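You operate a simulated robot arm through the tools that you are given. There is no shell and no other tool.

You run a simulated robot arm. Do the job below in one go: nothing can be reset, and whatever is moved stays where it is left.

## Task
Tape the cradled tube yellow at marks 2 and 4, green at 3.
Fine: three bands, no more; each roll back in its well; the tube stays in the cradle; leave the other tubes.

Only the result counts: the job must be done as asked and must still hold three seconds after the hand-in. Knocking over, shifting, dropping, spilling or breaking anything else fails it.

## Robot
A 7-joint arm with a two-finger parallel gripper, fixed in place. Base frame: the origin is on the floor under the middle of its stand, x ahead of it, y to its left, z up; the work surface is at about z = 0.8. Units: m, degrees, N and s.
It reaches about 1.479 m from its shoulder. Its first joint turns from -166.0 to 166.0 degrees. Payload 4.4 kg.
The tool frame sits at the grasp point between the pads (the TCP): z along the fingers, y along the line on which they close. The tips reach 0.023 m beyond it. Largest opening 0.094 m; finger width 0.038, thickness 0.01; the body of the gripper, 0.054 by 0.096 m, starts 0.039 m behind the TCP.
Orientation is told as [roll, pitch, yaw] about the base's x, y, z axes, in that order, counted from this pose: with the fingers straight down and closing along the base's y, the tool's x points along the base's -x, its y along +y and its z along -z.

## Interface
- The arm moves only by the tool jog_arm. Its argument "increments" is a list of rows, each a list of 7 numbers: the gripper command, from -1 (fully open) to 1 (shut), values between in proportion, then the shift along the base's x, y, z in units of 400 mm (1.0 is 400 mm), then the turn, a rotation vector about the base's x, y, z in units of 60 degrees (1.0 is 60 degrees). In form: [[jaw, x, y, z, rx, ry, rz], ...]. A call has 1 to 20 rows; each row is the pose to reach, as a shift and turn from the pose commanded when the call began. A call with a number of a shift or a turn outside -1 to 1 is refused whole. Each row takes 0.2 s and may step no farther than 0.05 m and 8.6 degrees from the row before; otherwise, or with a gripper value out of range, the whole call is refused. Where a pose cannot be reached the arm comes as near as it can. A force on the tool above 40 N (or 10 N above the force at the start of the call, whichever is more), or a blocked arm, ends the call early, and 0.2 s more pass. Each finger travels about 0.072 m/s and halts on what it meets, pressing with about 35 N; the grip force reading is that of the motor and also rises with nothing between the fingers. The clock runs only during rows and for 0.2 s after the last one: add rows that repeat a pose to give the fingers time. It gives the time, the measured TCP pose, the force on the tool (base axes), the opening and the grip force at its end, in the units of the frame above (readings bear some noise), with the torque about the TCP (base axes, N m) and any sound that the robot's microphone picked up.
- Cameras (640 x 400 px; columns grow to the right, rows downward): "scene" is fixed at [0.2225, -0.6507, 1.5766]; the picture's right is [0.76, -0.66, 0.00], its down [-0.38, -0.43, -0.82] and it looks along [0.54, 0.62, -0.57] (base axes); focal length 366 px, centre (320, 200). "wrist" rides on the gripper at [0.086, 0.016, -0.074] in the tool frame; the picture's right is [-0.18, 0.98, 0.00], its down [-0.58, -0.11, -0.81] and it looks along [-0.79, -0.15, 0.59] (tool axes); focal length 243 px, centre (320, 200). There is no depth. A picture from a camera that has moved, and an enlarged one, comes with that camera's place and axes in the base frame and with its lens.
- get_image(camera): a new picture of that camera. The clock stands still meanwhile.
- zoom(camera, box): a new picture of the part [left, top, right, bottom] of that camera's present view, enlarged. The clock stands still meanwhile.
- hand_in(): hands the job in; it is judged then, once.

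Places have to be worked out from the pictures, the camera data and where the tool is seen. Open the gripper and draw the arm clear of the work before you hand the job in, unless the task says otherwise.

The tools are called after ">>>" by a JSON object that holds its "name" and its "arguments". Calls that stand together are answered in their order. jog_arm: Moves the arm, as the interface text tells. Its arguments: {"type":"object","properties":{"increments":{"type":"array","items":{"type":"array","items":{"type":"number"}}}},"required":["increments"]} The other tools are called the same way: get_image (camera) takes a picture; zoom (camera, box) takes an enlarged picture of a part of a camera's view; hand_in () hands the job in.

At the start:

```text
t: 0.0
position: [0.6834, 0.2257, 1.1267]
tool_rot: [0.0, 0.0, 0.0]
wrist_force: [-0.5, 0.8, 0.1]
moment: [0.0, -0.01, 0.01]
gripper_width: 0.0942
finger_force: 0.1
```

scene: 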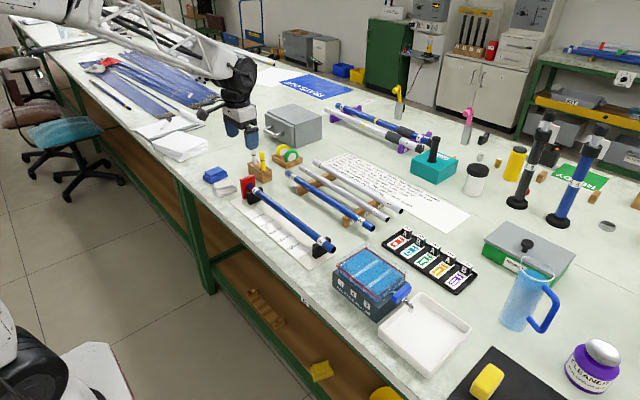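
wrist: 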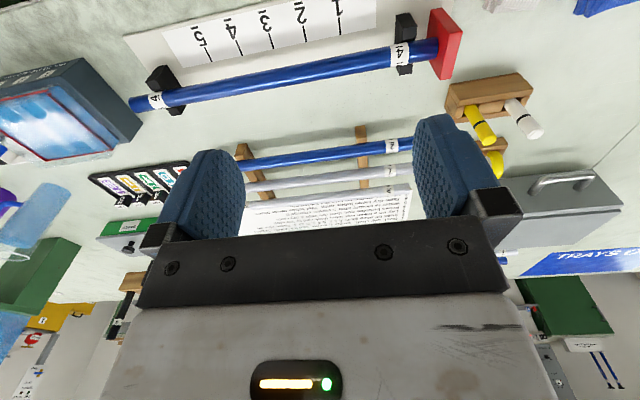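

The pictures show a blue tube in a cradle with a numbered mark strip, and tape rolls near the left. I'll enlarge those regions to understand the tape tools before moving.

>>> {"name": "zoom", "arguments": {"camera": "scene", "box": [190, 130, 350, 230]}}

>>> {"name": "zoom", "arguments": {"camera": "scene", "box": [220, 170, 380, 270]}}

>>> {"name": "zoom", "arguments": {"camera": "scene", "box": [360, 210, 520, 310]}}

>>> {"name": "zoom", "arguments": {"camera": "wrist", "box": [420, 0, 580, 200]}}

>>> {"name": "zoom", "arguments": {"camera": "wrist", "box": [110, 0, 430, 200]}}

```text
4.00 times, centred on (270, 180) of scene
camera zoom: at [0.2225, -0.6507, 1.5766], right [0.76, -0.66, 0.0], down [-0.38, -0.43, -0.82], along [0.54, 0.62, -0.57], focal length 1465 px, centre (520, 280)
```

zoom: 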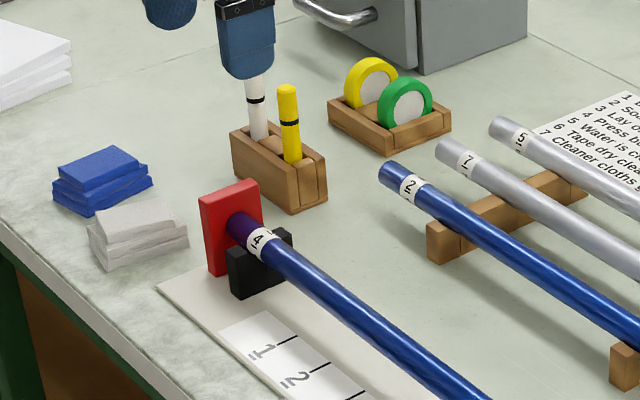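

```text
4.00 times, centred on (300, 220) of scene
camera zoom: at [0.2225, -0.6507, 1.5766], right [0.76, -0.66, 0.0], down [-0.38, -0.43, -0.82], along [0.54, 0.62, -0.57], focal length 1465 px, centre (400, 120)
```

zoom: 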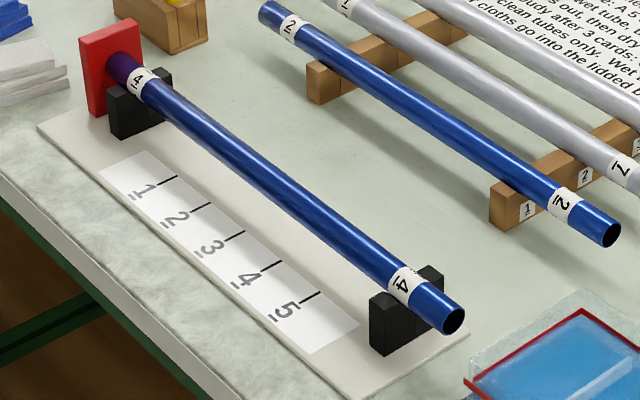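

```text
4.00 times, centred on (440, 260) of scene
camera zoom: at [0.2225, -0.6507, 1.5766], right [0.76, -0.66, 0.0], down [-0.38, -0.43, -0.82], along [0.54, 0.62, -0.57], focal length 1465 px, centre (-160, -40)
```

zoom: 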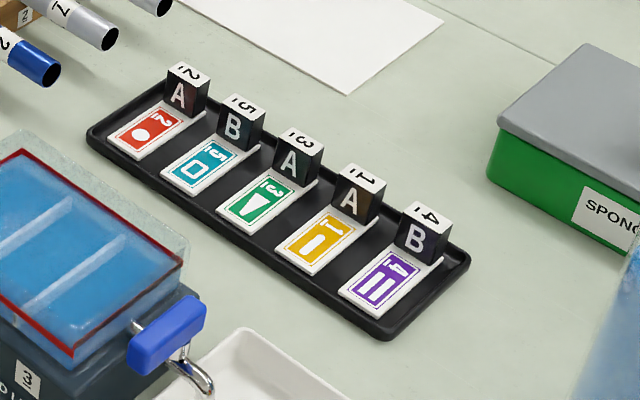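

```text
2.00 times, centred on (500, 100) of wrist
camera zoom: at [0.5966, 0.2415, 1.2016], right [0.18, 0.98, 0.0], down [0.58, -0.11, 0.81], along [0.79, -0.15, -0.59], focal length 485 px, centre (-40, 400)
```

zoom: 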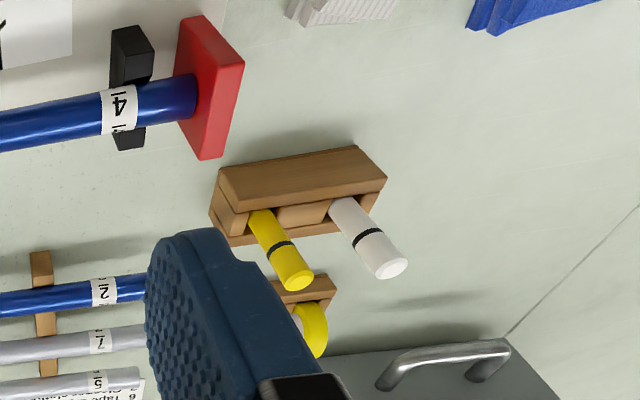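

```text
2.00 times, centred on (270, 100) of wrist
camera zoom: at [0.5966, 0.2415, 1.2016], right [0.18, 0.98, 0.0], down [0.58, -0.11, 0.81], along [0.79, -0.15, -0.59], focal length 485 px, centre (420, 400)
```

zoom: 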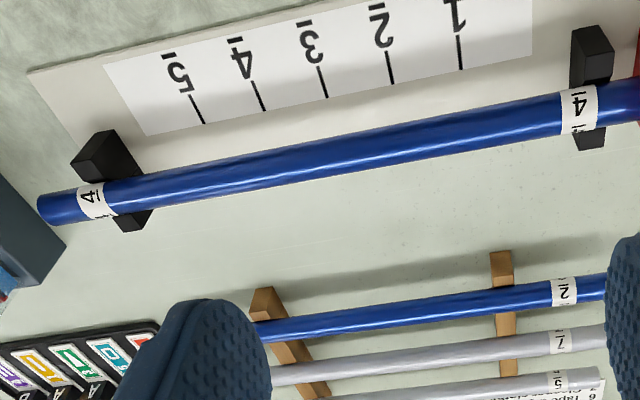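

There's an instruction sheet on the table; I'll read it, and look closely at the rolls' holder.

>>> {"name": "zoom", "arguments": {"camera": "scene", "box": [310, 145, 480, 240]}}

>>> {"name": "zoom", "arguments": {"camera": "scene", "box": [320, 150, 390, 195]}}

>>> {"name": "zoom", "arguments": {"camera": "scene", "box": [380, 165, 460, 225]}}

>>> {"name": "zoom", "arguments": {"camera": "scene", "box": [262, 135, 312, 170]}}

>>> {"name": "zoom", "arguments": {"camera": "wrist", "box": [230, 180, 420, 240]}}

```text
3.76 times, centred on (395, 192) of scene
camera zoom: at [0.2225, -0.6507, 1.5766], right [0.76, -0.66, 0.0], down [-0.38, -0.43, -0.82], along [0.54, 0.62, -0.57], focal length 1378 px, centre (38, 228)
```

zoom: 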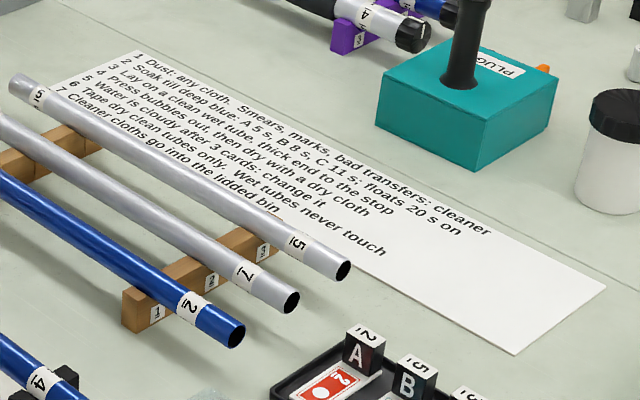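

```text
8.89 times, centred on (355, 172) of scene
camera zoom: at [0.2225, -0.6507, 1.5766], right [0.76, -0.66, 0.0], down [-0.38, -0.43, -0.82], along [0.54, 0.62, -0.57], focal length 3255 px, centre (9, 444)
```

zoom: 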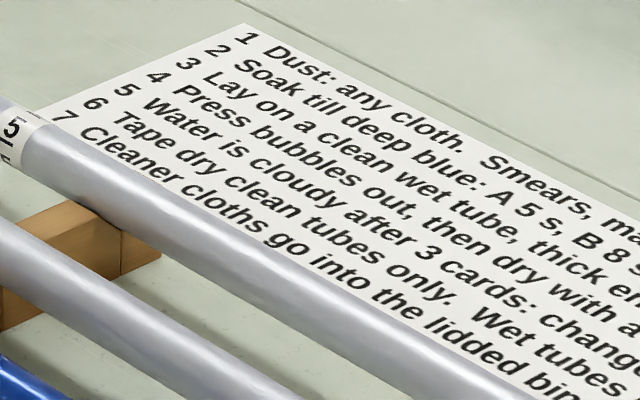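

```text
6.67 times, centred on (420, 195) of scene
camera zoom: at [0.2225, -0.6507, 1.5766], right [0.76, -0.66, 0.0], down [-0.38, -0.43, -0.82], along [0.54, 0.62, -0.57], focal length 2441 px, centre (-347, 233)
```

zoom: 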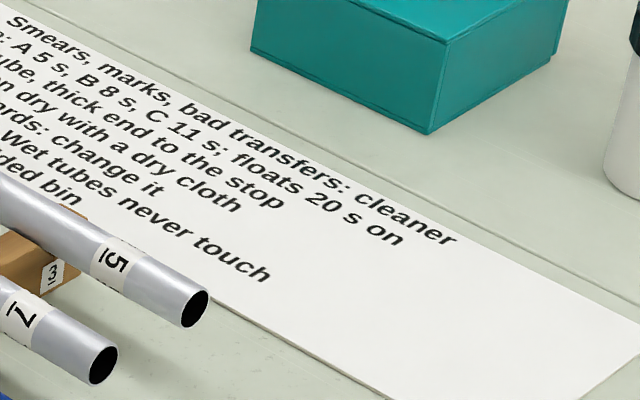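

```text
11.43 times, centred on (287, 152) of scene
camera zoom: at [0.2225, -0.6507, 1.5766], right [0.76, -0.66, 0.0], down [-0.38, -0.43, -0.82], along [0.54, 0.62, -0.57], focal length 4184 px, centre (697, 743)
```

zoom: 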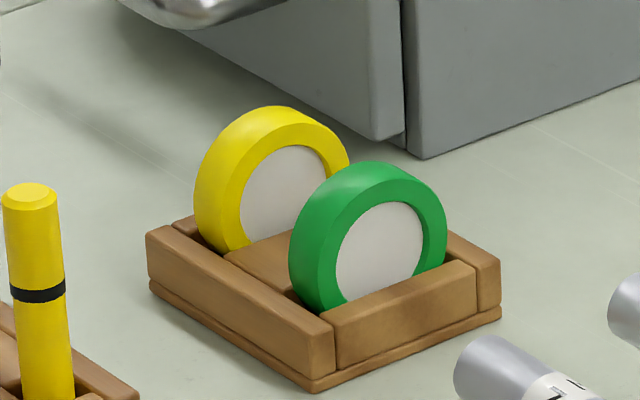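

```text
3.37 times, centred on (325, 210) of wrist
camera zoom: at [0.5966, 0.2415, 1.2016], right [0.18, 0.98, 0.0], down [0.58, -0.11, 0.81], along [0.79, -0.15, -0.59], focal length 817 px, centre (303, 166)
```

zoom: 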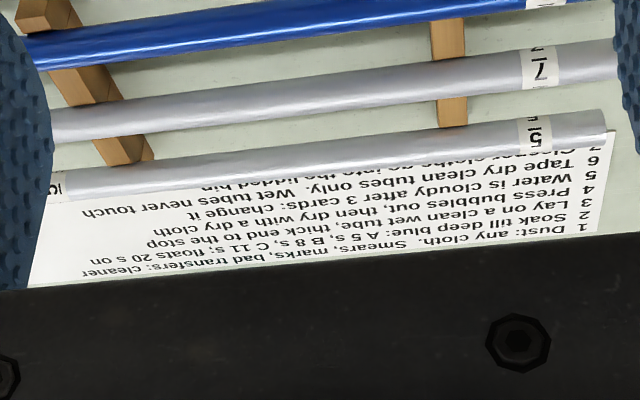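

The sheet says only dry, clean tubes may be taped, so I'll inspect the cradled tube for dust, smears or wetness.

>>> {"name": "zoom", "arguments": {"camera": "scene", "box": [236, 172, 286, 212]}}

>>> {"name": "zoom", "arguments": {"camera": "scene", "box": [265, 190, 315, 230]}}

>>> {"name": "zoom", "arguments": {"camera": "scene", "box": [295, 215, 345, 255]}}

>>> {"name": "zoom", "arguments": {"camera": "wrist", "box": [120, 60, 290, 140]}}

>>> {"name": "zoom", "arguments": {"camera": "wrist", "box": [270, 20, 440, 110]}}

```text
10.00 times, centred on (261, 192) of scene
camera zoom: at [0.2225, -0.6507, 1.5766], right [0.76, -0.66, 0.0], down [-0.38, -0.43, -0.82], along [0.54, 0.62, -0.57], focal length 3661 px, centre (910, 280)
```

zoom: 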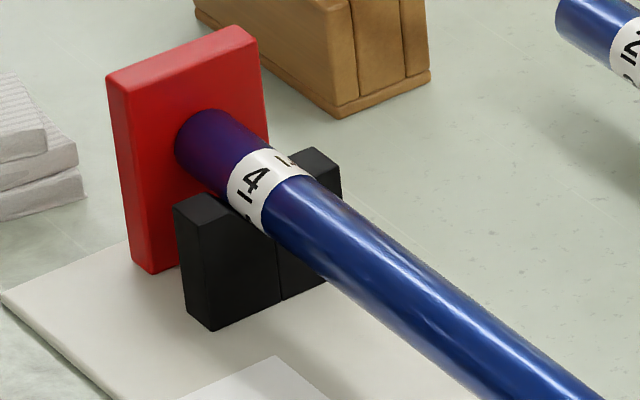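

```text
10.00 times, centred on (290, 210) of scene
camera zoom: at [0.2225, -0.6507, 1.5766], right [0.76, -0.66, 0.0], down [-0.38, -0.43, -0.82], along [0.54, 0.62, -0.57], focal length 3661 px, centre (620, 100)
```

zoom: 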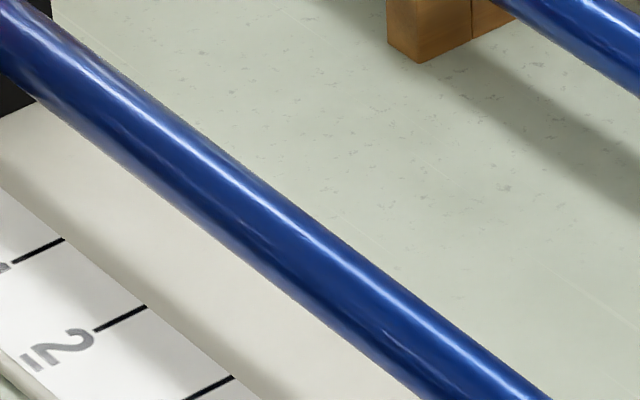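

```text
10.00 times, centred on (320, 235) of scene
camera zoom: at [0.2225, -0.6507, 1.5766], right [0.76, -0.66, 0.0], down [-0.38, -0.43, -0.82], along [0.54, 0.62, -0.57], focal length 3661 px, centre (320, -150)
```

zoom: 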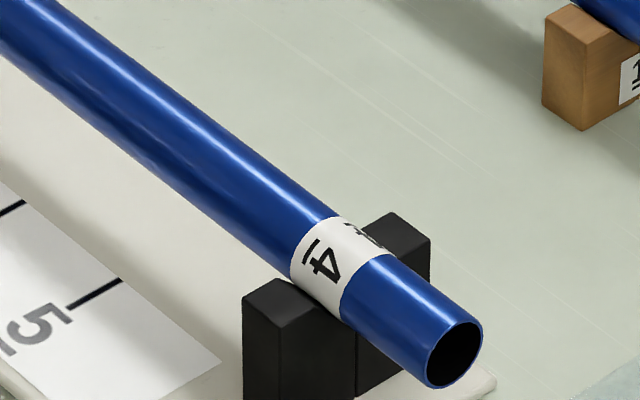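

```text
3.76 times, centred on (205, 100) of wrist
camera zoom: at [0.5966, 0.2415, 1.2016], right [0.18, 0.98, 0.0], down [0.58, -0.11, 0.81], along [0.79, -0.15, -0.59], focal length 913 px, centre (753, 576)
```

zoom: 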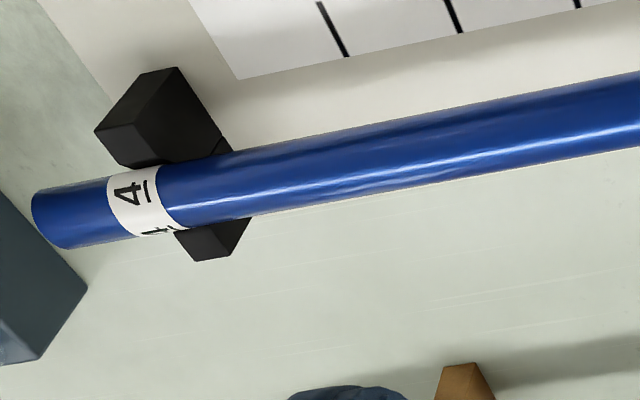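

```text
3.76 times, centred on (355, 65) of wrist
camera zoom: at [0.5966, 0.2415, 1.2016], right [0.18, 0.98, 0.0], down [0.58, -0.11, 0.81], along [0.79, -0.15, -0.59], focal length 913 px, centre (188, 708)
```

zoom: 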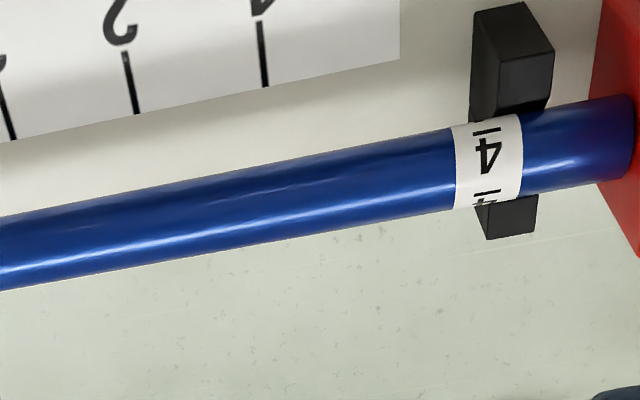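

The tube looks clean, glossy and bare (like the dry ones on the rack). I judge the tube to lie along y at x≈0.756, marks 1–5 at y≈0.244, 0.194, 0.145, 0.094, 0.044. The rolls stand with axis along y near (1.03, 0.47) and (1.03, 0.53). I move above and behind the rolls for a wrist look.

>>> {"name": "jog_arm", "arguments": {"increments": [[-1, 0.068, 0.0795, 0, 0, 0, 0], [-1, 0.136, 0.159, 0, 0, 0, 0], [-1, 0.204, 0.2385, 0, 0, 0, 0], [-1, 0.272, 0.318, 0, 0, 0, 0], [-1, 0.34, 0.3975, 0, 0, 0, 0], [-1, 0.408, 0.477, -0.02, 0, 0, 0], [-1, 0.476, 0.5565, -0.04, 0, 0, 0], [-1, 0.5415, 0.636, -0.067, 0, 0, 0], [-1, 0.5415, 0.636, -0.067, 0, 0, 0]]}}

>>> {"name": "get_image", "arguments": {"camera": "wrist"}}

>>> {"name": "get_image", "arguments": {"camera": "scene"}}

```text
t: 2.0
position: [0.9019, 0.4803, 1.0983]
tool_rot: [0.0, -0.1, 0.1]
wrist_force: [1.2, -0.5, 0.0]
moment: [-0.01, 0.0, -0.01]
gripper_width: 0.0938
finger_force: 0.0
```

```text
taken
camera wrist: at [0.8151, 0.4971, 1.1747], right [0.18, 0.98, 0.0], down [0.58, -0.11, 0.81], along [0.79, -0.15, -0.59], focal length 243 px, centre (320, 200)
```

wrist: 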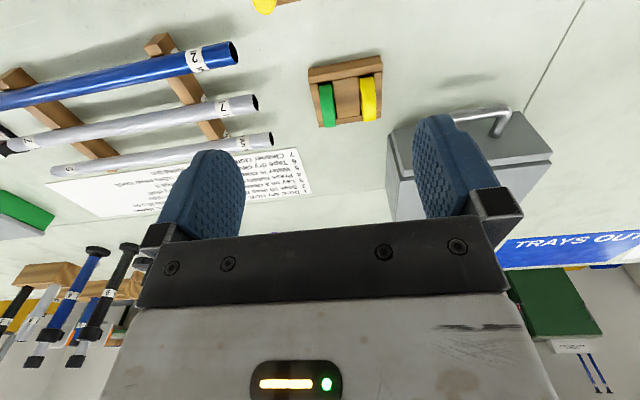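

```text
taken
```

scene: 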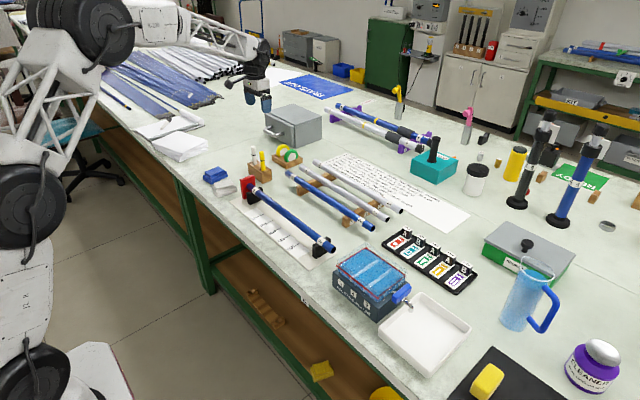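

The wrist camera now sees both rolls from above; I zoom to measure them.

>>> {"name": "zoom", "arguments": {"camera": "wrist", "box": [290, 40, 400, 140]}}

```text
4.00 times, centred on (345, 90) of wrist
camera zoom: at [0.8151, 0.4971, 1.1747], right [0.18, 0.98, 0.0], down [0.58, -0.11, 0.81], along [0.79, -0.15, -0.59], focal length 970 px, centre (220, 640)
```

zoom: 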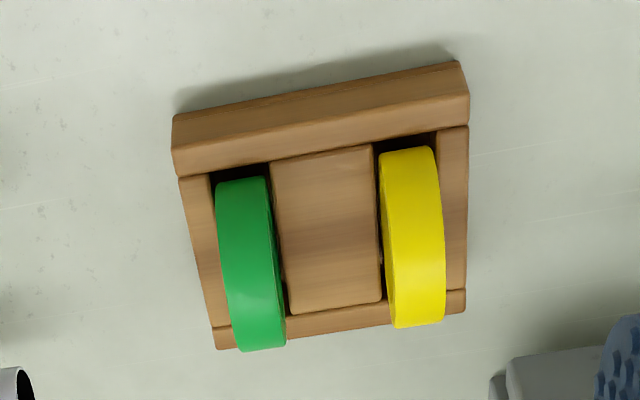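

I judge the green roll centred at about (1.032, 0.471), yellow at (1.034, 0.530), radius ~0.03, width ~0.02, tops at z≈0.865. I go over the green roll at z≈0.96 to check alignment.

>>> {"name": "jog_arm", "arguments": {"increments": [[-1, 0.08, -0.005, 0, 0, 0, 0], [-1, 0.16, -0.01, -0.04, 0, 0, 0], [-1, 0.24, -0.0175, -0.12, 0, 0, 0], [-1, 0.3, -0.0225, -0.2, 0, 0, 0], [-1, 0.33, -0.0225, -0.28, 0, 0, 0], [-1, 0.33, -0.0225, -0.35, 0, 0, 0], [-1, 0.33, -0.0225, -0.35, 0, 0, 0]]}}

>>> {"name": "get_image", "arguments": {"camera": "wrist"}}

>>> {"name": "zoom", "arguments": {"camera": "scene", "box": [240, 110, 340, 180]}}

```text
t: 3.6
position: [1.0334, 0.4709, 0.9576]
tool_rot: [0.1, 0.0, 0.1]
wrist_force: [0.2, 0.3, 0.2]
moment: [0.0, 0.02, -0.02]
gripper_width: 0.0941
finger_force: 0.0
```

```text
taken
camera wrist: at [0.947, 0.4863, 1.0337], right [0.18, 0.98, 0.0], down [0.58, -0.11, 0.81], along [0.79, -0.15, -0.59], focal length 243 px, centre (320, 200)
```

wrist: 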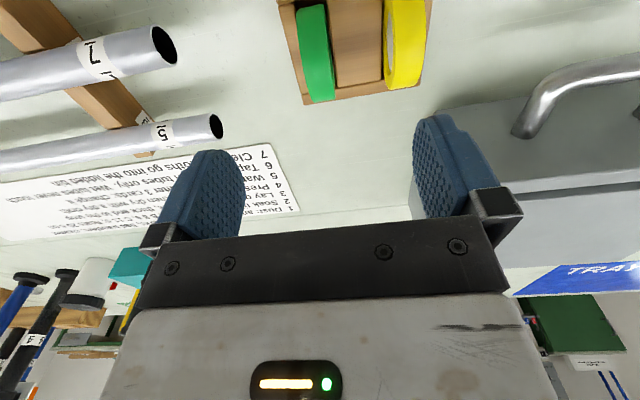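

```text
5.71 times, centred on (290, 145) of scene
camera zoom: at [0.2225, -0.6507, 1.5766], right [0.76, -0.66, 0.0], down [-0.38, -0.43, -0.82], along [0.54, 0.62, -0.57], focal length 2092 px, centre (491, 514)
```

zoom: 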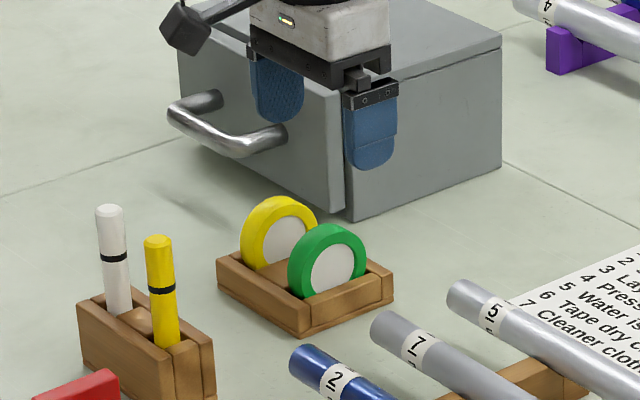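

Let me zoom the wrist view on the green roll for an exact y and x reading.

>>> {"name": "zoom", "arguments": {"camera": "wrist", "box": [270, 0, 440, 110]}}

```text
3.64 times, centred on (355, 55) of wrist
camera zoom: at [0.947, 0.4863, 1.0337], right [0.18, 0.98, 0.0], down [0.58, -0.11, 0.81], along [0.79, -0.15, -0.59], focal length 882 px, centre (193, 727)
```

zoom: 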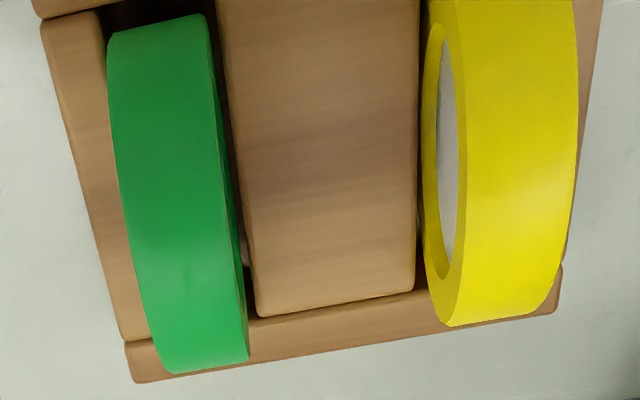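

Green roll centre refined to about (1.030, 0.4706, 0.838), r≈0.031, width 0.02. I part-close the jaws to ~45 mm and descend so the tips stay just above the holder (TCP ≈0.87 first), then look.

>>> {"name": "jog_arm", "arguments": {"increments": [[0.04, 0, 0, 0, 0, 0, 0], [0.04, -0.005, 0, 0, 0, 0, 0], [0.04, -0.005, 0, -0.06, 0, 0, 0], [0.04, -0.005, 0, -0.12, 0, 0, 0], [0.04, -0.005, 0, -0.17, 0, 0, 0], [0.04, -0.005, 0, -0.21, 0, 0, 0], [0.04, -0.005, 0, -0.21, 0, 0, 0]]}}

>>> {"name": "get_image", "arguments": {"camera": "wrist"}}

>>> {"name": "zoom", "arguments": {"camera": "scene", "box": [250, 115, 330, 175]}}

```text
t: 5.2
position: [1.031, 0.4708, 0.8754]
tool_rot: [0.1, 0.0, 0.0]
wrist_force: [-0.9, 0.1, 0.1]
moment: [0.01, 0.01, -0.05]
gripper_width: 0.0451
finger_force: 0.1
```

```text
taken
camera wrist: at [0.945, 0.4868, 0.9503], right [0.18, 0.98, 0.0], down [0.58, -0.11, 0.81], along [0.79, -0.15, -0.59], focal length 243 px, centre (320, 200)
```

wrist: 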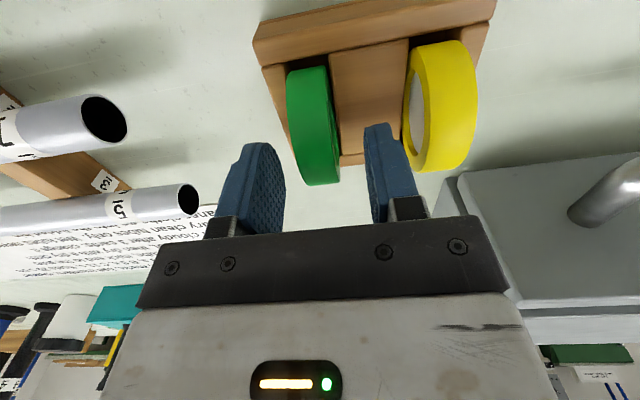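

```text
6.67 times, centred on (290, 145) of scene
camera zoom: at [0.2225, -0.6507, 1.5766], right [0.76, -0.66, 0.0], down [-0.38, -0.43, -0.82], along [0.54, 0.62, -0.57], focal length 2441 px, centre (520, 567)
```

zoom: 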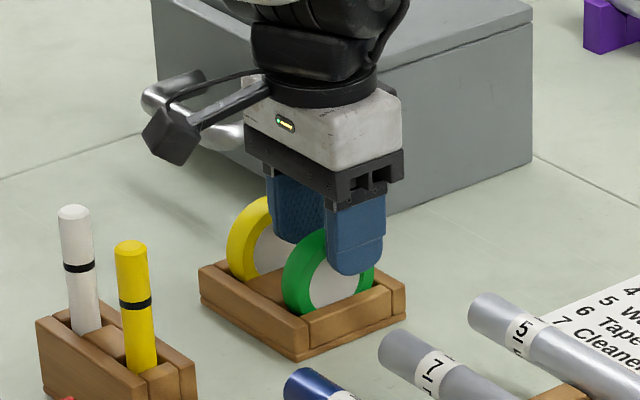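

The jaws straddle the green roll cleanly with clearance to the yellow. I lower 20 mm and close on its faces.

>>> {"name": "jog_arm", "arguments": {"increments": [[0.04, 0, 0, -0.02, 0, 0, 0], [0.04, 0, 0, -0.04, 0, 0, 0], [0.04, 0, 0, -0.05, 0, 0, 0], [0.04, 0, 0, -0.05, 0, 0, 0], [1, 0, 0, -0.05, 0, 0, 0], [1, 0, 0, -0.05, 0, 0, 0], [1, 0, 0, -0.05, 0, 0, 0], [1, 0, 0, -0.05, 0, 0, 0]]}}

>>> {"name": "get_image", "arguments": {"camera": "wrist"}}

>>> {"name": "zoom", "arguments": {"camera": "scene", "box": [250, 115, 330, 175]}}

```text
t: 7.0
position: [1.0298, 0.4697, 0.8561]
tool_rot: [0.0, 0.0, 0.0]
wrist_force: [-0.8, 0.0, 0.2]
moment: [0.0, 0.0, -0.04]
gripper_width: 0.0173
finger_force: 34.7
```

```text
taken
camera wrist: at [0.9433, 0.4863, 0.9309], right [0.18, 0.98, 0.0], down [0.58, -0.11, 0.81], along [0.79, -0.15, -0.59], focal length 243 px, centre (320, 200)
```

wrist: 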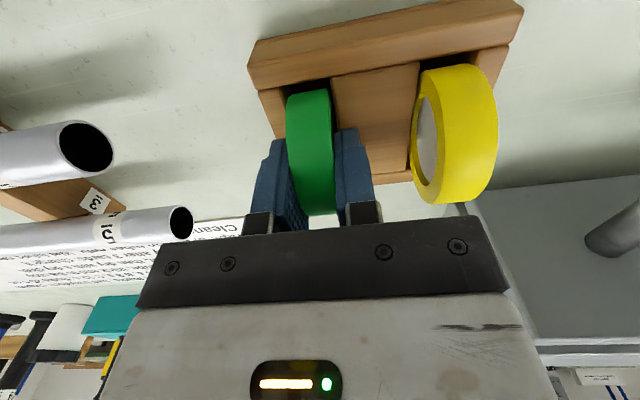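

```text
6.67 times, centred on (290, 145) of scene
camera zoom: at [0.2225, -0.6507, 1.5766], right [0.76, -0.66, 0.0], down [-0.38, -0.43, -0.82], along [0.54, 0.62, -0.57], focal length 2441 px, centre (520, 567)
```

zoom: 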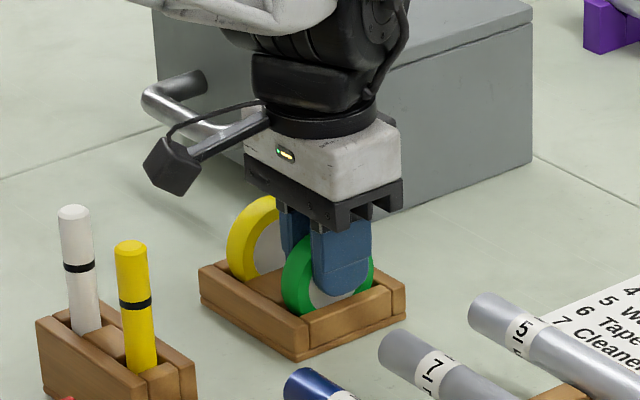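

The roll is gripped (17 mm wide, 34.7 N). I lift straight up out of the well to z≈1.0 and check.

>>> {"name": "jog_arm", "arguments": {"increments": [[1, 0, 0, 0.02, 0, 0, 0], [1, 0, 0, 0.06, 0, 0, 0], [1, 0, 0, 0.12, 0, 0, 0], [1, 0, 0, 0.2, 0, 0, 0], [1, 0, 0, 0.28, 0, 0, 0], [1, 0, 0, 0.36, 0, 0, 0], [1, 0, 0, 0.38, 0, 0, 0], [1, 0, 0, 0.38, 0, 0, 0]]}}

>>> {"name": "get_image", "arguments": {"camera": "wrist"}}

>>> {"name": "zoom", "arguments": {"camera": "scene", "box": [240, 90, 340, 175]}}

```text
t: 8.8
position: [1.031, 0.4715, 1.0052]
tool_rot: [0.0, 0.1, 0.0]
wrist_force: [0.2, 0.0, -0.9]
moment: [0.02, -0.02, -0.01]
gripper_width: 0.0173
finger_force: 34.8
```

```text
taken
camera wrist: at [0.944, 0.4869, 1.0814], right [0.18, 0.98, 0.0], down [0.58, -0.11, 0.81], along [0.79, -0.15, -0.59], focal length 243 px, centre (320, 200)
```

wrist: 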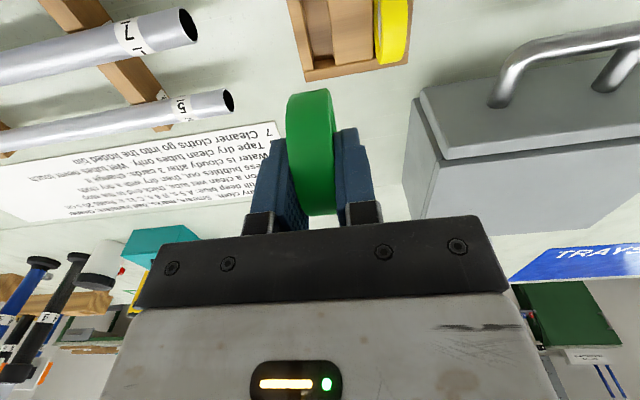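

```text
4.71 times, centred on (290, 132) of scene
camera zoom: at [0.2225, -0.6507, 1.5766], right [0.76, -0.66, 0.0], down [-0.38, -0.43, -0.82], along [0.54, 0.62, -0.57], focal length 1723 px, centre (461, 518)
```

zoom: 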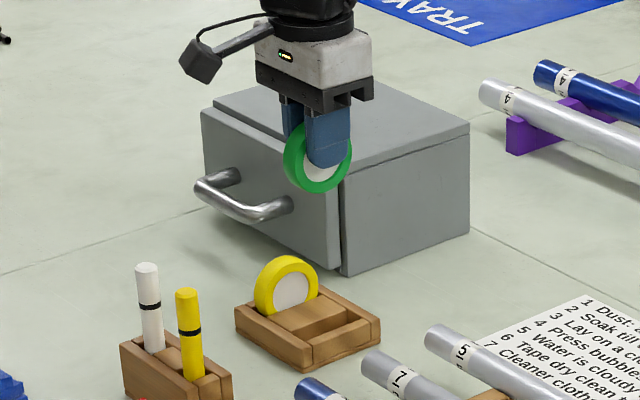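

Green roll is held cleanly. Both views give mark positions y ≈ 0.2943 − 0.05·n (mark 3 at 0.1443), tube axis at x≈0.7535, z≈0.867 (top ≈0.879). I carry the roll high to above mark 3.

>>> {"name": "jog_arm", "arguments": {"increments": [[1, -0.03, -0.035, 0.03, 0, 0, 0], [1, -0.09, -0.106, 0.03, 0, 0, 0], [1, -0.16, -0.189, 0.03, 0, 0, 0], [1, -0.23, -0.272, 0.03, 0, 0, 0], [1, -0.3, -0.355, 0.03, 0, 0, 0], [1, -0.37, -0.438, 0.03, 0, 0, 0], [1, -0.44, -0.52, 0.03, 0, 0, 0], [1, -0.51, -0.603, 0.03, 0, 0, 0], [1, -0.58, -0.686, 0.03, 0, 0, 0], [1, -0.64, -0.757, 0.03, 0, 0, 0], [1, -0.69125, -0.817, 0.03, 0, 0, 0], [1, -0.69125, -0.817, 0.03, 0, 0, 0]]}}

>>> {"name": "get_image", "arguments": {"camera": "wrist"}}

>>> {"name": "zoom", "arguments": {"camera": "scene", "box": [220, 140, 380, 260]}}

```text
t: 11.4
position: [0.7533, 0.1442, 1.0206]
tool_rot: [-0.1, 0.0, 0.0]
wrist_force: [0.1, -0.3, 0.0]
moment: [-0.01, 0.0, 0.01]
gripper_width: 0.017
finger_force: 34.8
```

```text
taken
camera wrist: at [0.6661, 0.1603, 1.0967], right [0.18, 0.98, 0.0], down [0.58, -0.11, 0.81], along [0.79, -0.15, -0.59], focal length 243 px, centre (320, 200)
```

wrist: 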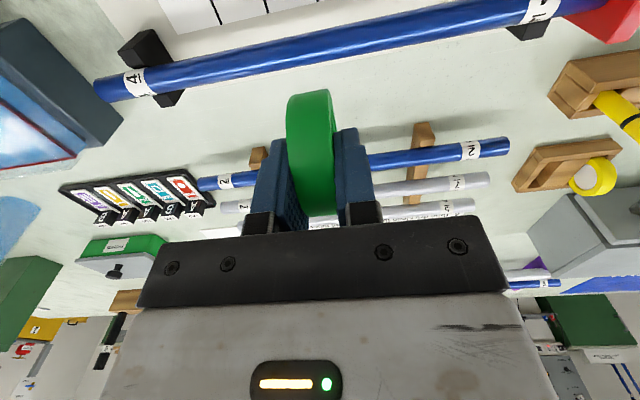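

```text
3.33 times, centred on (300, 200) of scene
camera zoom: at [0.2225, -0.6507, 1.5766], right [0.76, -0.66, 0.0], down [-0.38, -0.43, -0.82], along [0.54, 0.62, -0.57], focal length 1220 px, centre (387, 200)
```

zoom: 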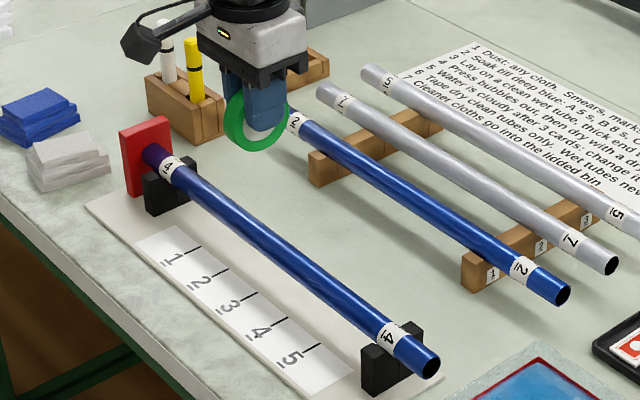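

The roll is over the tube region; ticks 3–5 are visible at the top of the wrist view. I zoom to recheck the mark positions and tube axis.

>>> {"name": "zoom", "arguments": {"camera": "wrist", "box": [160, 0, 360, 110]}}

>>> {"name": "zoom", "arguments": {"camera": "wrist", "box": [250, 20, 390, 110]}}

```text
3.20 times, centred on (260, 55) of wrist
camera zoom: at [0.6661, 0.1603, 1.0967], right [0.18, 0.98, 0.0], down [0.58, -0.11, 0.81], along [0.79, -0.15, -0.59], focal length 776 px, centre (512, 664)
```

zoom: 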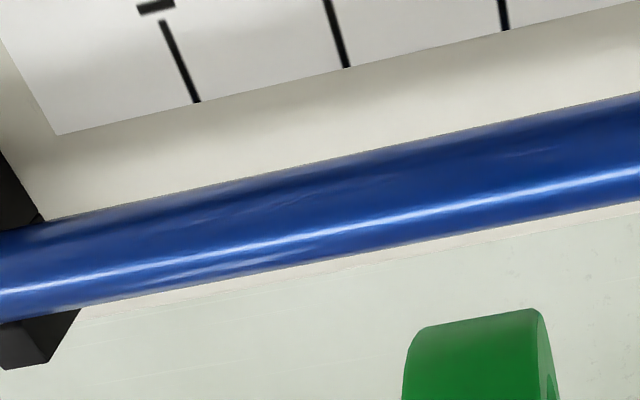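

```text
4.44 times, centred on (320, 65) of wrist
camera zoom: at [0.6661, 0.1603, 1.0967], right [0.18, 0.98, 0.0], down [0.58, -0.11, 0.81], along [0.79, -0.15, -0.59], focal length 1078 px, centre (320, 800)
```

zoom: 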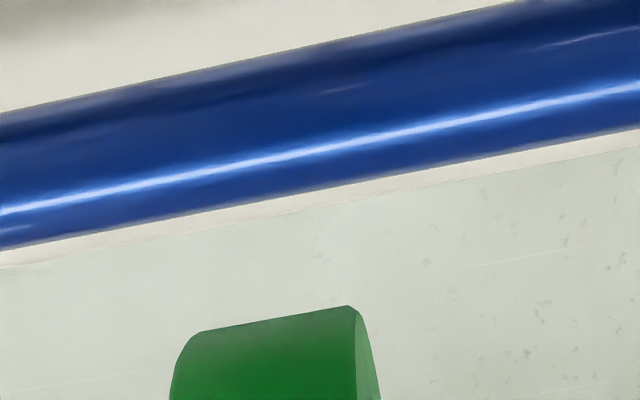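

Ticks re-measure to y=0.1446/0.0948/0.0447, confirming the marks, and the tube axis is x≈0.755, z≈0.8655. I descend to leave about 10 mm gap above mark 3 and look.

>>> {"name": "jog_arm", "arguments": {"increments": [[1, 0.00375, 0.0005, -0.06, 0, 0, 0], [1, 0.00375, 0.0005, -0.12, 0, 0, 0], [1, 0.00375, 0.0005, -0.17, 0, 0, 0], [1, 0.00375, 0.0005, -0.2, 0, 0, 0], [1, 0.00375, 0.0005, -0.21, 0, 0, 0], [1, 0.00375, 0.0005, -0.21, 0, 0, 0]]}}

>>> {"name": "get_image", "arguments": {"camera": "wrist"}}

>>> {"name": "zoom", "arguments": {"camera": "scene", "box": [250, 160, 350, 240]}}

>>> {"name": "zoom", "arguments": {"camera": "wrist", "box": [240, 40, 400, 160]}}

```text
t: 12.8
position: [0.7544, 0.1442, 0.9345]
tool_rot: [-0.1, -0.1, 0.0]
wrist_force: [-0.7, -0.5, -0.5]
moment: [-0.03, 0.0, 0.03]
gripper_width: 0.017
finger_force: 34.8
```

```text
taken
camera wrist: at [0.6683, 0.1611, 1.0108], right [0.18, 0.98, 0.0], down [0.58, -0.11, 0.81], along [0.79, -0.15, -0.59], focal length 243 px, centre (320, 200)
```

wrist: 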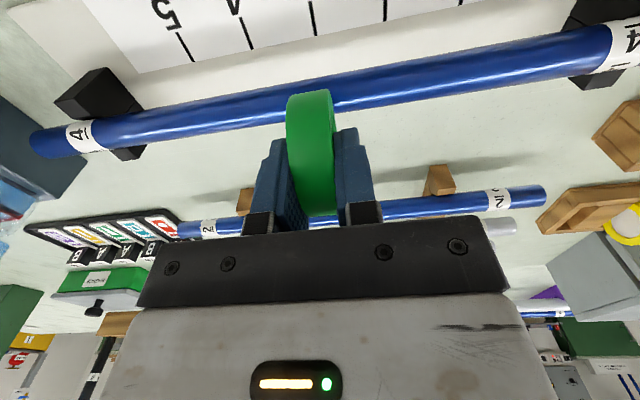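

```text
5.00 times, centred on (300, 200) of scene
camera zoom: at [0.2225, -0.6507, 1.5766], right [0.76, -0.66, 0.0], down [-0.38, -0.43, -0.82], along [0.54, 0.62, -0.57], focal length 1831 px, centre (420, 200)
```

zoom: 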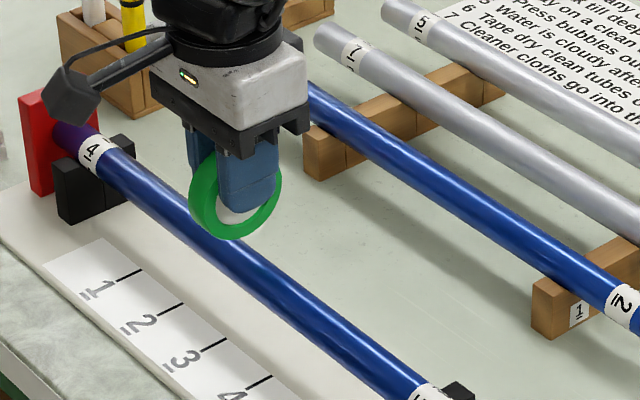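

```text
3.33 times, centred on (320, 100) of wrist
camera zoom: at [0.6683, 0.1611, 1.0108], right [0.18, 0.98, 0.0], down [0.58, -0.11, 0.81], along [0.79, -0.15, -0.59], focal length 809 px, centre (320, 533)
```

zoom: 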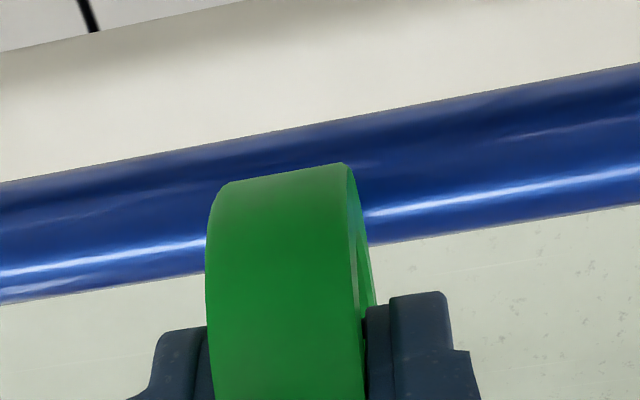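

Combining the three wrist views with a bias-corrected scene line gives a consistent tube axis at x≈0.7607, z≈0.852, r≈0.0125 (top ≈0.8645). I shift 6 mm in +x, lower 10 mm, and re-check before contact.

>>> {"name": "jog_arm", "arguments": {"increments": [[1, 0.008, 0, -0.008, 0, 0, 0], [1, 0.015, 0, -0.018, 0, 0, 0], [1, 0.015, 0, -0.025, 0, 0, 0], [1, 0.015, 0, -0.025, 0, 0, 0]]}}

>>> {"name": "zoom", "arguments": {"camera": "scene", "box": [260, 170, 320, 220]}}

>>> {"name": "zoom", "arguments": {"camera": "wrist", "box": [240, 0, 400, 120]}}

```text
t: 13.8
position: [0.7608, 0.1442, 0.9256]
tool_rot: [-0.1, 0.0, 0.0]
wrist_force: [0.5, 0.8, 0.3]
moment: [-0.02, 0.01, -0.02]
gripper_width: 0.0172
finger_force: 34.6
```

```text
8.00 times, centred on (290, 195) of scene
camera zoom: at [0.2225, -0.6507, 1.5766], right [0.76, -0.66, 0.0], down [-0.38, -0.43, -0.82], along [0.54, 0.62, -0.57], focal length 2929 px, centre (560, 240)
```

zoom: 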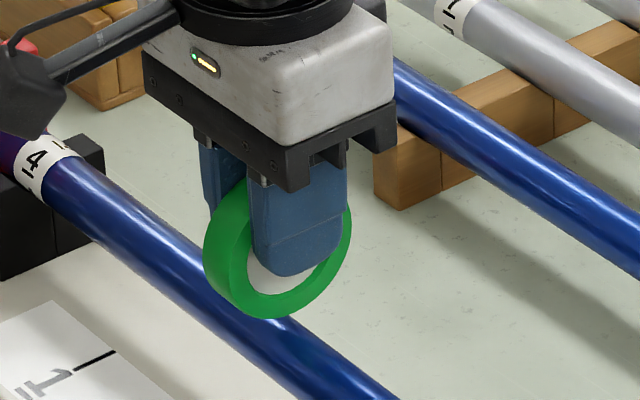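

```text
3.33 times, centred on (320, 60) of wrist
camera zoom: at [0.6741, 0.1608, 1.0009], right [0.18, 0.98, 0.0], down [0.58, -0.11, 0.81], along [0.79, -0.15, -0.59], focal length 809 px, centre (320, 667)
```

zoom: 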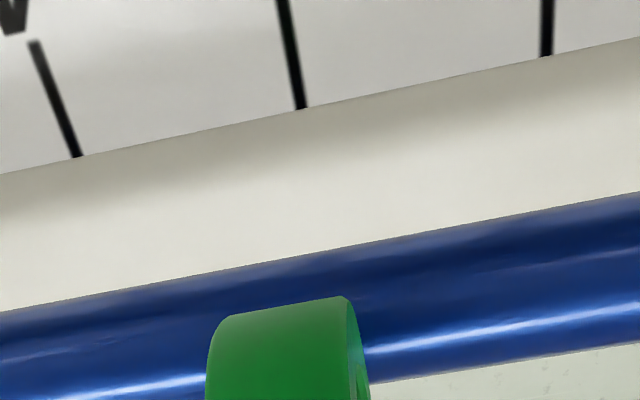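

Scene geometry shows the rim ~12–13 mm above the tube's top and aligned; mark 3 reads y≈0.1447, tape mid ≈0.144. I lower 8 mm, nudging +0.4 mm in y, to sit just above contact.

>>> {"name": "jog_arm", "arguments": {"increments": [[1, 0, 0.001, -0.008, 0, 0, 0], [1, 0, 0.001, -0.015, 0, 0, 0], [1, 0, 0.001, -0.02, 0, 0, 0], [1, 0, 0.001, -0.02, 0, 0, 0]]}}

>>> {"name": "zoom", "arguments": {"camera": "scene", "box": [260, 170, 320, 220]}}

>>> {"name": "zoom", "arguments": {"camera": "wrist", "box": [240, 0, 400, 120]}}

```text
t: 14.8
position: [0.7616, 0.1445, 0.9165]
tool_rot: [0.0, 0.0, 0.1]
wrist_force: [0.2, 0.5, -0.1]
moment: [0.01, -0.02, 0.0]
gripper_width: 0.0174
finger_force: 35.1
```

```text
8.00 times, centred on (290, 195) of scene
camera zoom: at [0.2225, -0.6507, 1.5766], right [0.76, -0.66, 0.0], down [-0.38, -0.43, -0.82], along [0.54, 0.62, -0.57], focal length 2929 px, centre (560, 240)
```

zoom: 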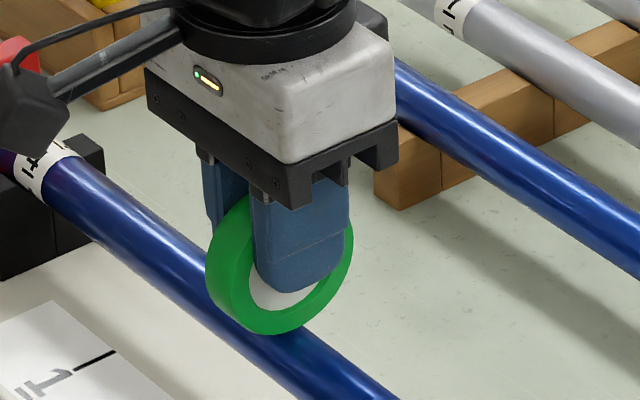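

```text
3.33 times, centred on (320, 60) of wrist
camera zoom: at [0.6744, 0.1606, 0.993], right [0.18, 0.98, 0.0], down [0.58, -0.11, 0.81], along [0.79, -0.15, -0.59], focal length 809 px, centre (320, 667)
```

zoom: 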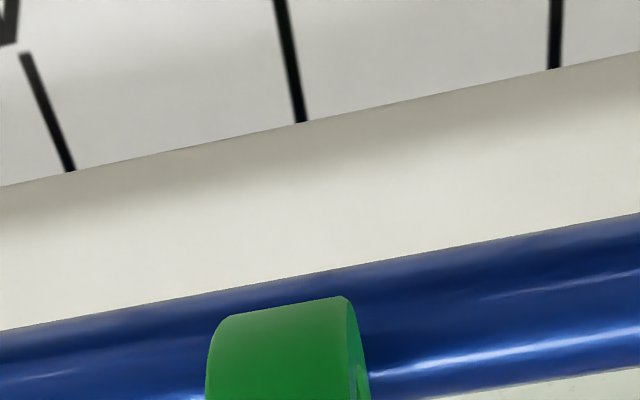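

No contact force yet. I continue in 1 mm steps, reading the force.

>>> {"name": "jog_arm", "arguments": {"increments": [[1, 0, 0, -0.0025, 0, 0, 0], [1, 0, 0, -0.005, 0, 0, 0], [1, 0, 0, -0.005, 0, 0, 0]]}}

```text
t: 15.6
position: [0.7604, 0.1456, 0.9155]
tool_rot: [0.0, 0.0, -0.1]
wrist_force: [0.7, -0.4, 1.6]
moment: [-0.03, 0.02, -0.01]
gripper_width: 0.0171
finger_force: 34.6
```

Possibly a first light touch (1.6 N). I go 1 mm further.

>>> {"name": "jog_arm", "arguments": {"increments": [[1, 0, 0, -0.00125, 0, 0, 0], [1, 0, 0, -0.0025, 0, 0, 0], [1, 0, 0, -0.0025, 0, 0, 0]]}}

```text
t: 16.4
position: [0.7614, 0.1445, 0.9145]
tool_rot: [0.0, -0.1, 0.0]
wrist_force: [-0.4, -0.1, 14.1]
moment: [0.0, 0.1, -0.03]
gripper_width: 0.0172
finger_force: 34.7
```

Contact: 14 N straight up, no side force, so x is aligned. I hold it for a second and look.

>>> {"name": "jog_arm", "arguments": {"increments": [[1, 0, 0, 0, 0, 0, 0], [1, 0, 0, 0, 0, 0, 0], [1, 0, 0, 0, 0, 0, 0], [1, 0, 0, 0, 0, 0, 0]]}}

>>> {"name": "zoom", "arguments": {"camera": "scene", "box": [260, 170, 320, 220]}}

>>> {"name": "zoom", "arguments": {"camera": "wrist", "box": [240, 0, 400, 120]}}

```text
t: 17.4
position: [0.7624, 0.1441, 0.915]
tool_rot: [0.0, 0.1, 0.0]
wrist_force: [0.6, 1.2, 20.5]
moment: [0.02, -0.04, 0.03]
gripper_width: 0.0174
finger_force: 34.7
```

```text
8.00 times, centred on (290, 195) of scene
camera zoom: at [0.2225, -0.6507, 1.5766], right [0.76, -0.66, 0.0], down [-0.38, -0.43, -0.82], along [0.54, 0.62, -0.57], focal length 2929 px, centre (560, 240)
```

zoom: 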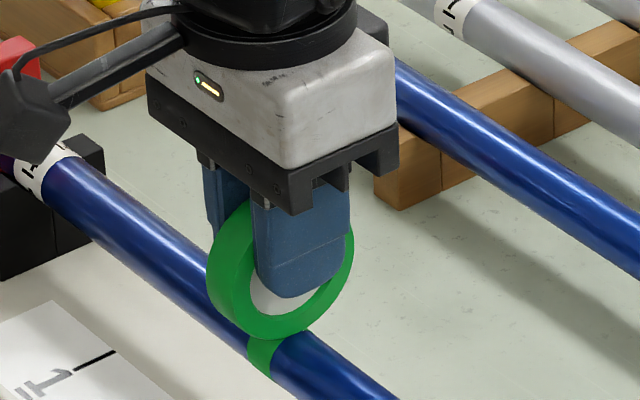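

```text
3.33 times, centred on (320, 60) of wrist
camera zoom: at [0.6746, 0.1606, 0.9903], right [0.18, 0.98, 0.0], down [0.58, -0.11, 0.81], along [0.79, -0.15, -0.59], focal length 809 px, centre (320, 667)
```

zoom: 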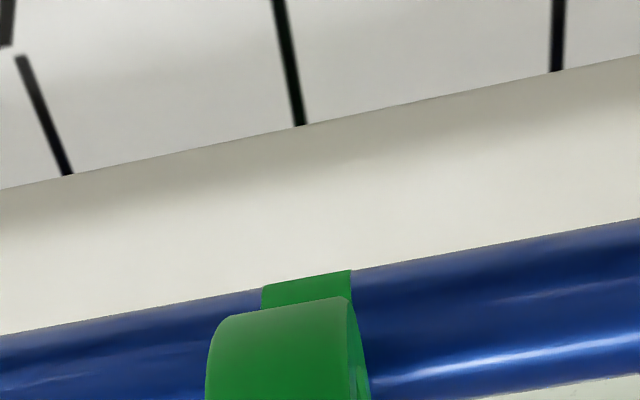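

A green band has formed under the roll. I lift straight up and inspect it.

>>> {"name": "jog_arm", "arguments": {"increments": [[1, 0, 0, 0.005, 0, 0, 0], [1, 0, 0, 0.015, 0, 0, 0], [1, 0, 0, 0.04, 0, 0, 0], [1, 0, 0, 0.09, 0, 0, 0], [1, 0, 0, 0.15, 0, 0, 0], [1, 0, 0, 0.2, 0, 0, 0], [1, 0, 0, 0.2, 0, 0, 0]]}}

>>> {"name": "zoom", "arguments": {"camera": "scene", "box": [230, 150, 350, 250]}}

>>> {"name": "zoom", "arguments": {"camera": "wrist", "box": [240, 0, 400, 120]}}

>>> {"name": "get_image", "arguments": {"camera": "wrist"}}

```text
t: 19.0
position: [0.7604, 0.145, 0.9958]
tool_rot: [0.0, 0.0, 0.0]
wrist_force: [0.2, 1.1, 0.5]
moment: [0.0, -0.01, -0.01]
gripper_width: 0.0171
finger_force: 35.1
```

```text
4.00 times, centred on (290, 200) of scene
camera zoom: at [0.2225, -0.6507, 1.5766], right [0.76, -0.66, 0.0], down [-0.38, -0.43, -0.82], along [0.54, 0.62, -0.57], focal length 1465 px, centre (440, 200)
```

zoom: 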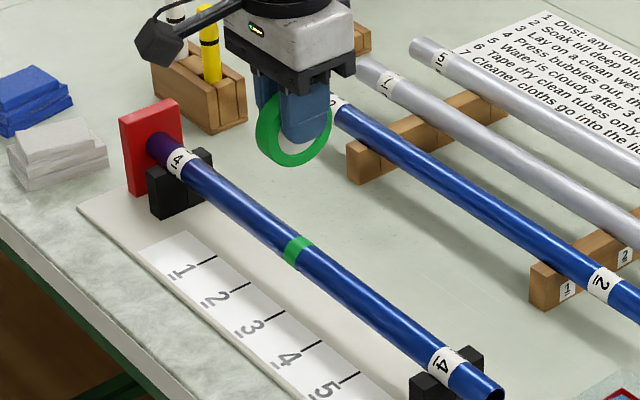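

```text
3.33 times, centred on (320, 60) of wrist
camera zoom: at [0.6739, 0.1602, 1.0704], right [0.18, 0.98, 0.0], down [0.58, -0.11, 0.81], along [0.79, -0.15, -0.59], focal length 809 px, centre (320, 667)
```

zoom: 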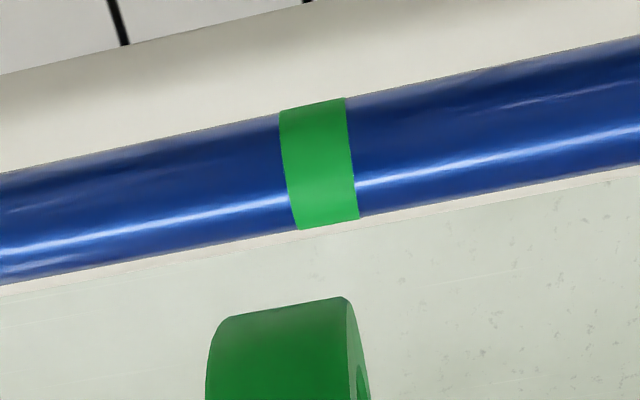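

```text
taken
camera wrist: at [0.6739, 0.1602, 1.0704], right [0.18, 0.98, 0.0], down [0.58, -0.11, 0.81], along [0.79, -0.15, -0.59], focal length 243 px, centre (320, 200)
```

wrist: 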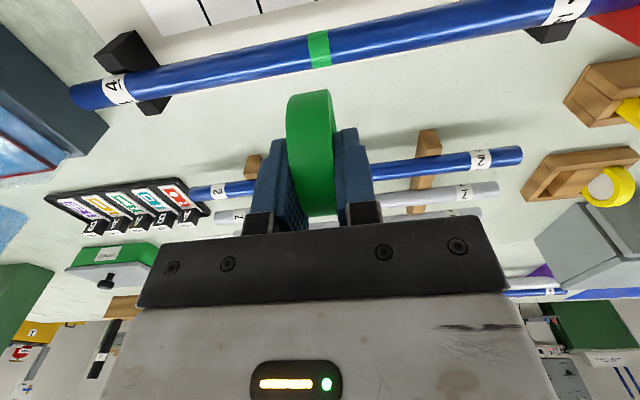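

One clean green band sits at y≈0.1446 (mark 3). I now carry the green roll back above its well by the exact reverse displacement.

>>> {"name": "jog_arm", "arguments": {"increments": [[1, 0.02, 0.025, 0.05, 0, 0, 0], [1, 0.08, 0.098, 0.05, 0, 0, 0], [1, 0.15, 0.183, 0.05, 0, 0, 0], [1, 0.22, 0.267, 0.05, 0, 0, 0], [1, 0.29, 0.352, 0.05, 0, 0, 0], [1, 0.36, 0.437, 0.05, 0, 0, 0], [1, 0.43, 0.522, 0.05, 0, 0, 0], [1, 0.5, 0.606, 0.05, 0, 0, 0], [1, 0.57, 0.691, 0.05, 0, 0, 0], [1, 0.63, 0.764, 0.05, 0, 0, 0], [1, 0.6725, 0.8155, 0.05, 0, 0, 0], [1, 0.6725, 0.8155, 0.05, 0, 0, 0]]}}

>>> {"name": "get_image", "arguments": {"camera": "wrist"}}

>>> {"name": "zoom", "arguments": {"camera": "scene", "box": [240, 90, 340, 175]}}

```text
t: 21.6
position: [1.0308, 0.4723, 1.0146]
tool_rot: [0.0, 0.0, 0.0]
wrist_force: [0.8, 0.2, 0.4]
moment: [-0.01, -0.01, -0.03]
gripper_width: 0.0173
finger_force: 35.0
```

```text
taken
camera wrist: at [0.944, 0.4872, 1.0899], right [0.18, 0.98, 0.0], down [0.58, -0.11, 0.81], along [0.79, -0.15, -0.59], focal length 243 px, centre (320, 200)
```

wrist: 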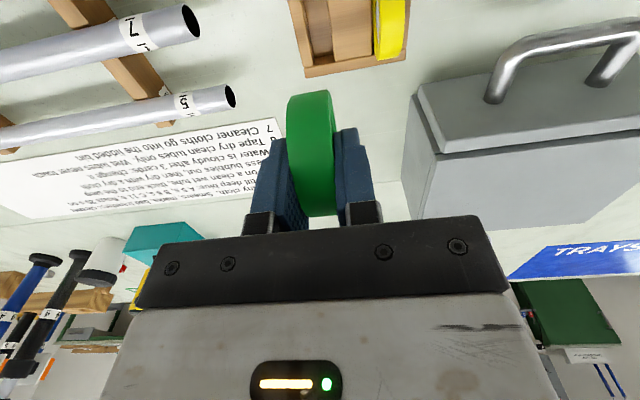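

```text
4.71 times, centred on (290, 132) of scene
camera zoom: at [0.2225, -0.6507, 1.5766], right [0.76, -0.66, 0.0], down [-0.38, -0.43, -0.82], along [0.54, 0.62, -0.57], focal length 1723 px, centre (461, 518)
```

zoom: 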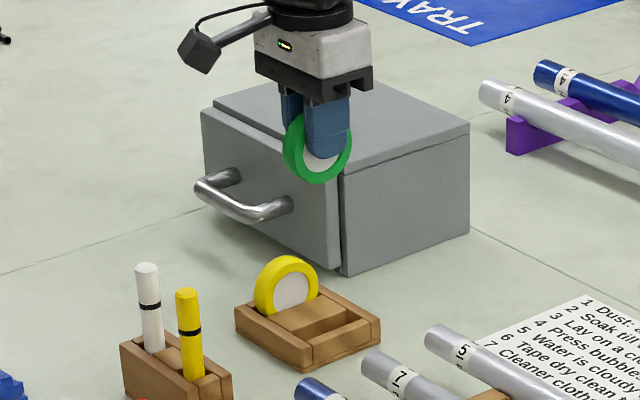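

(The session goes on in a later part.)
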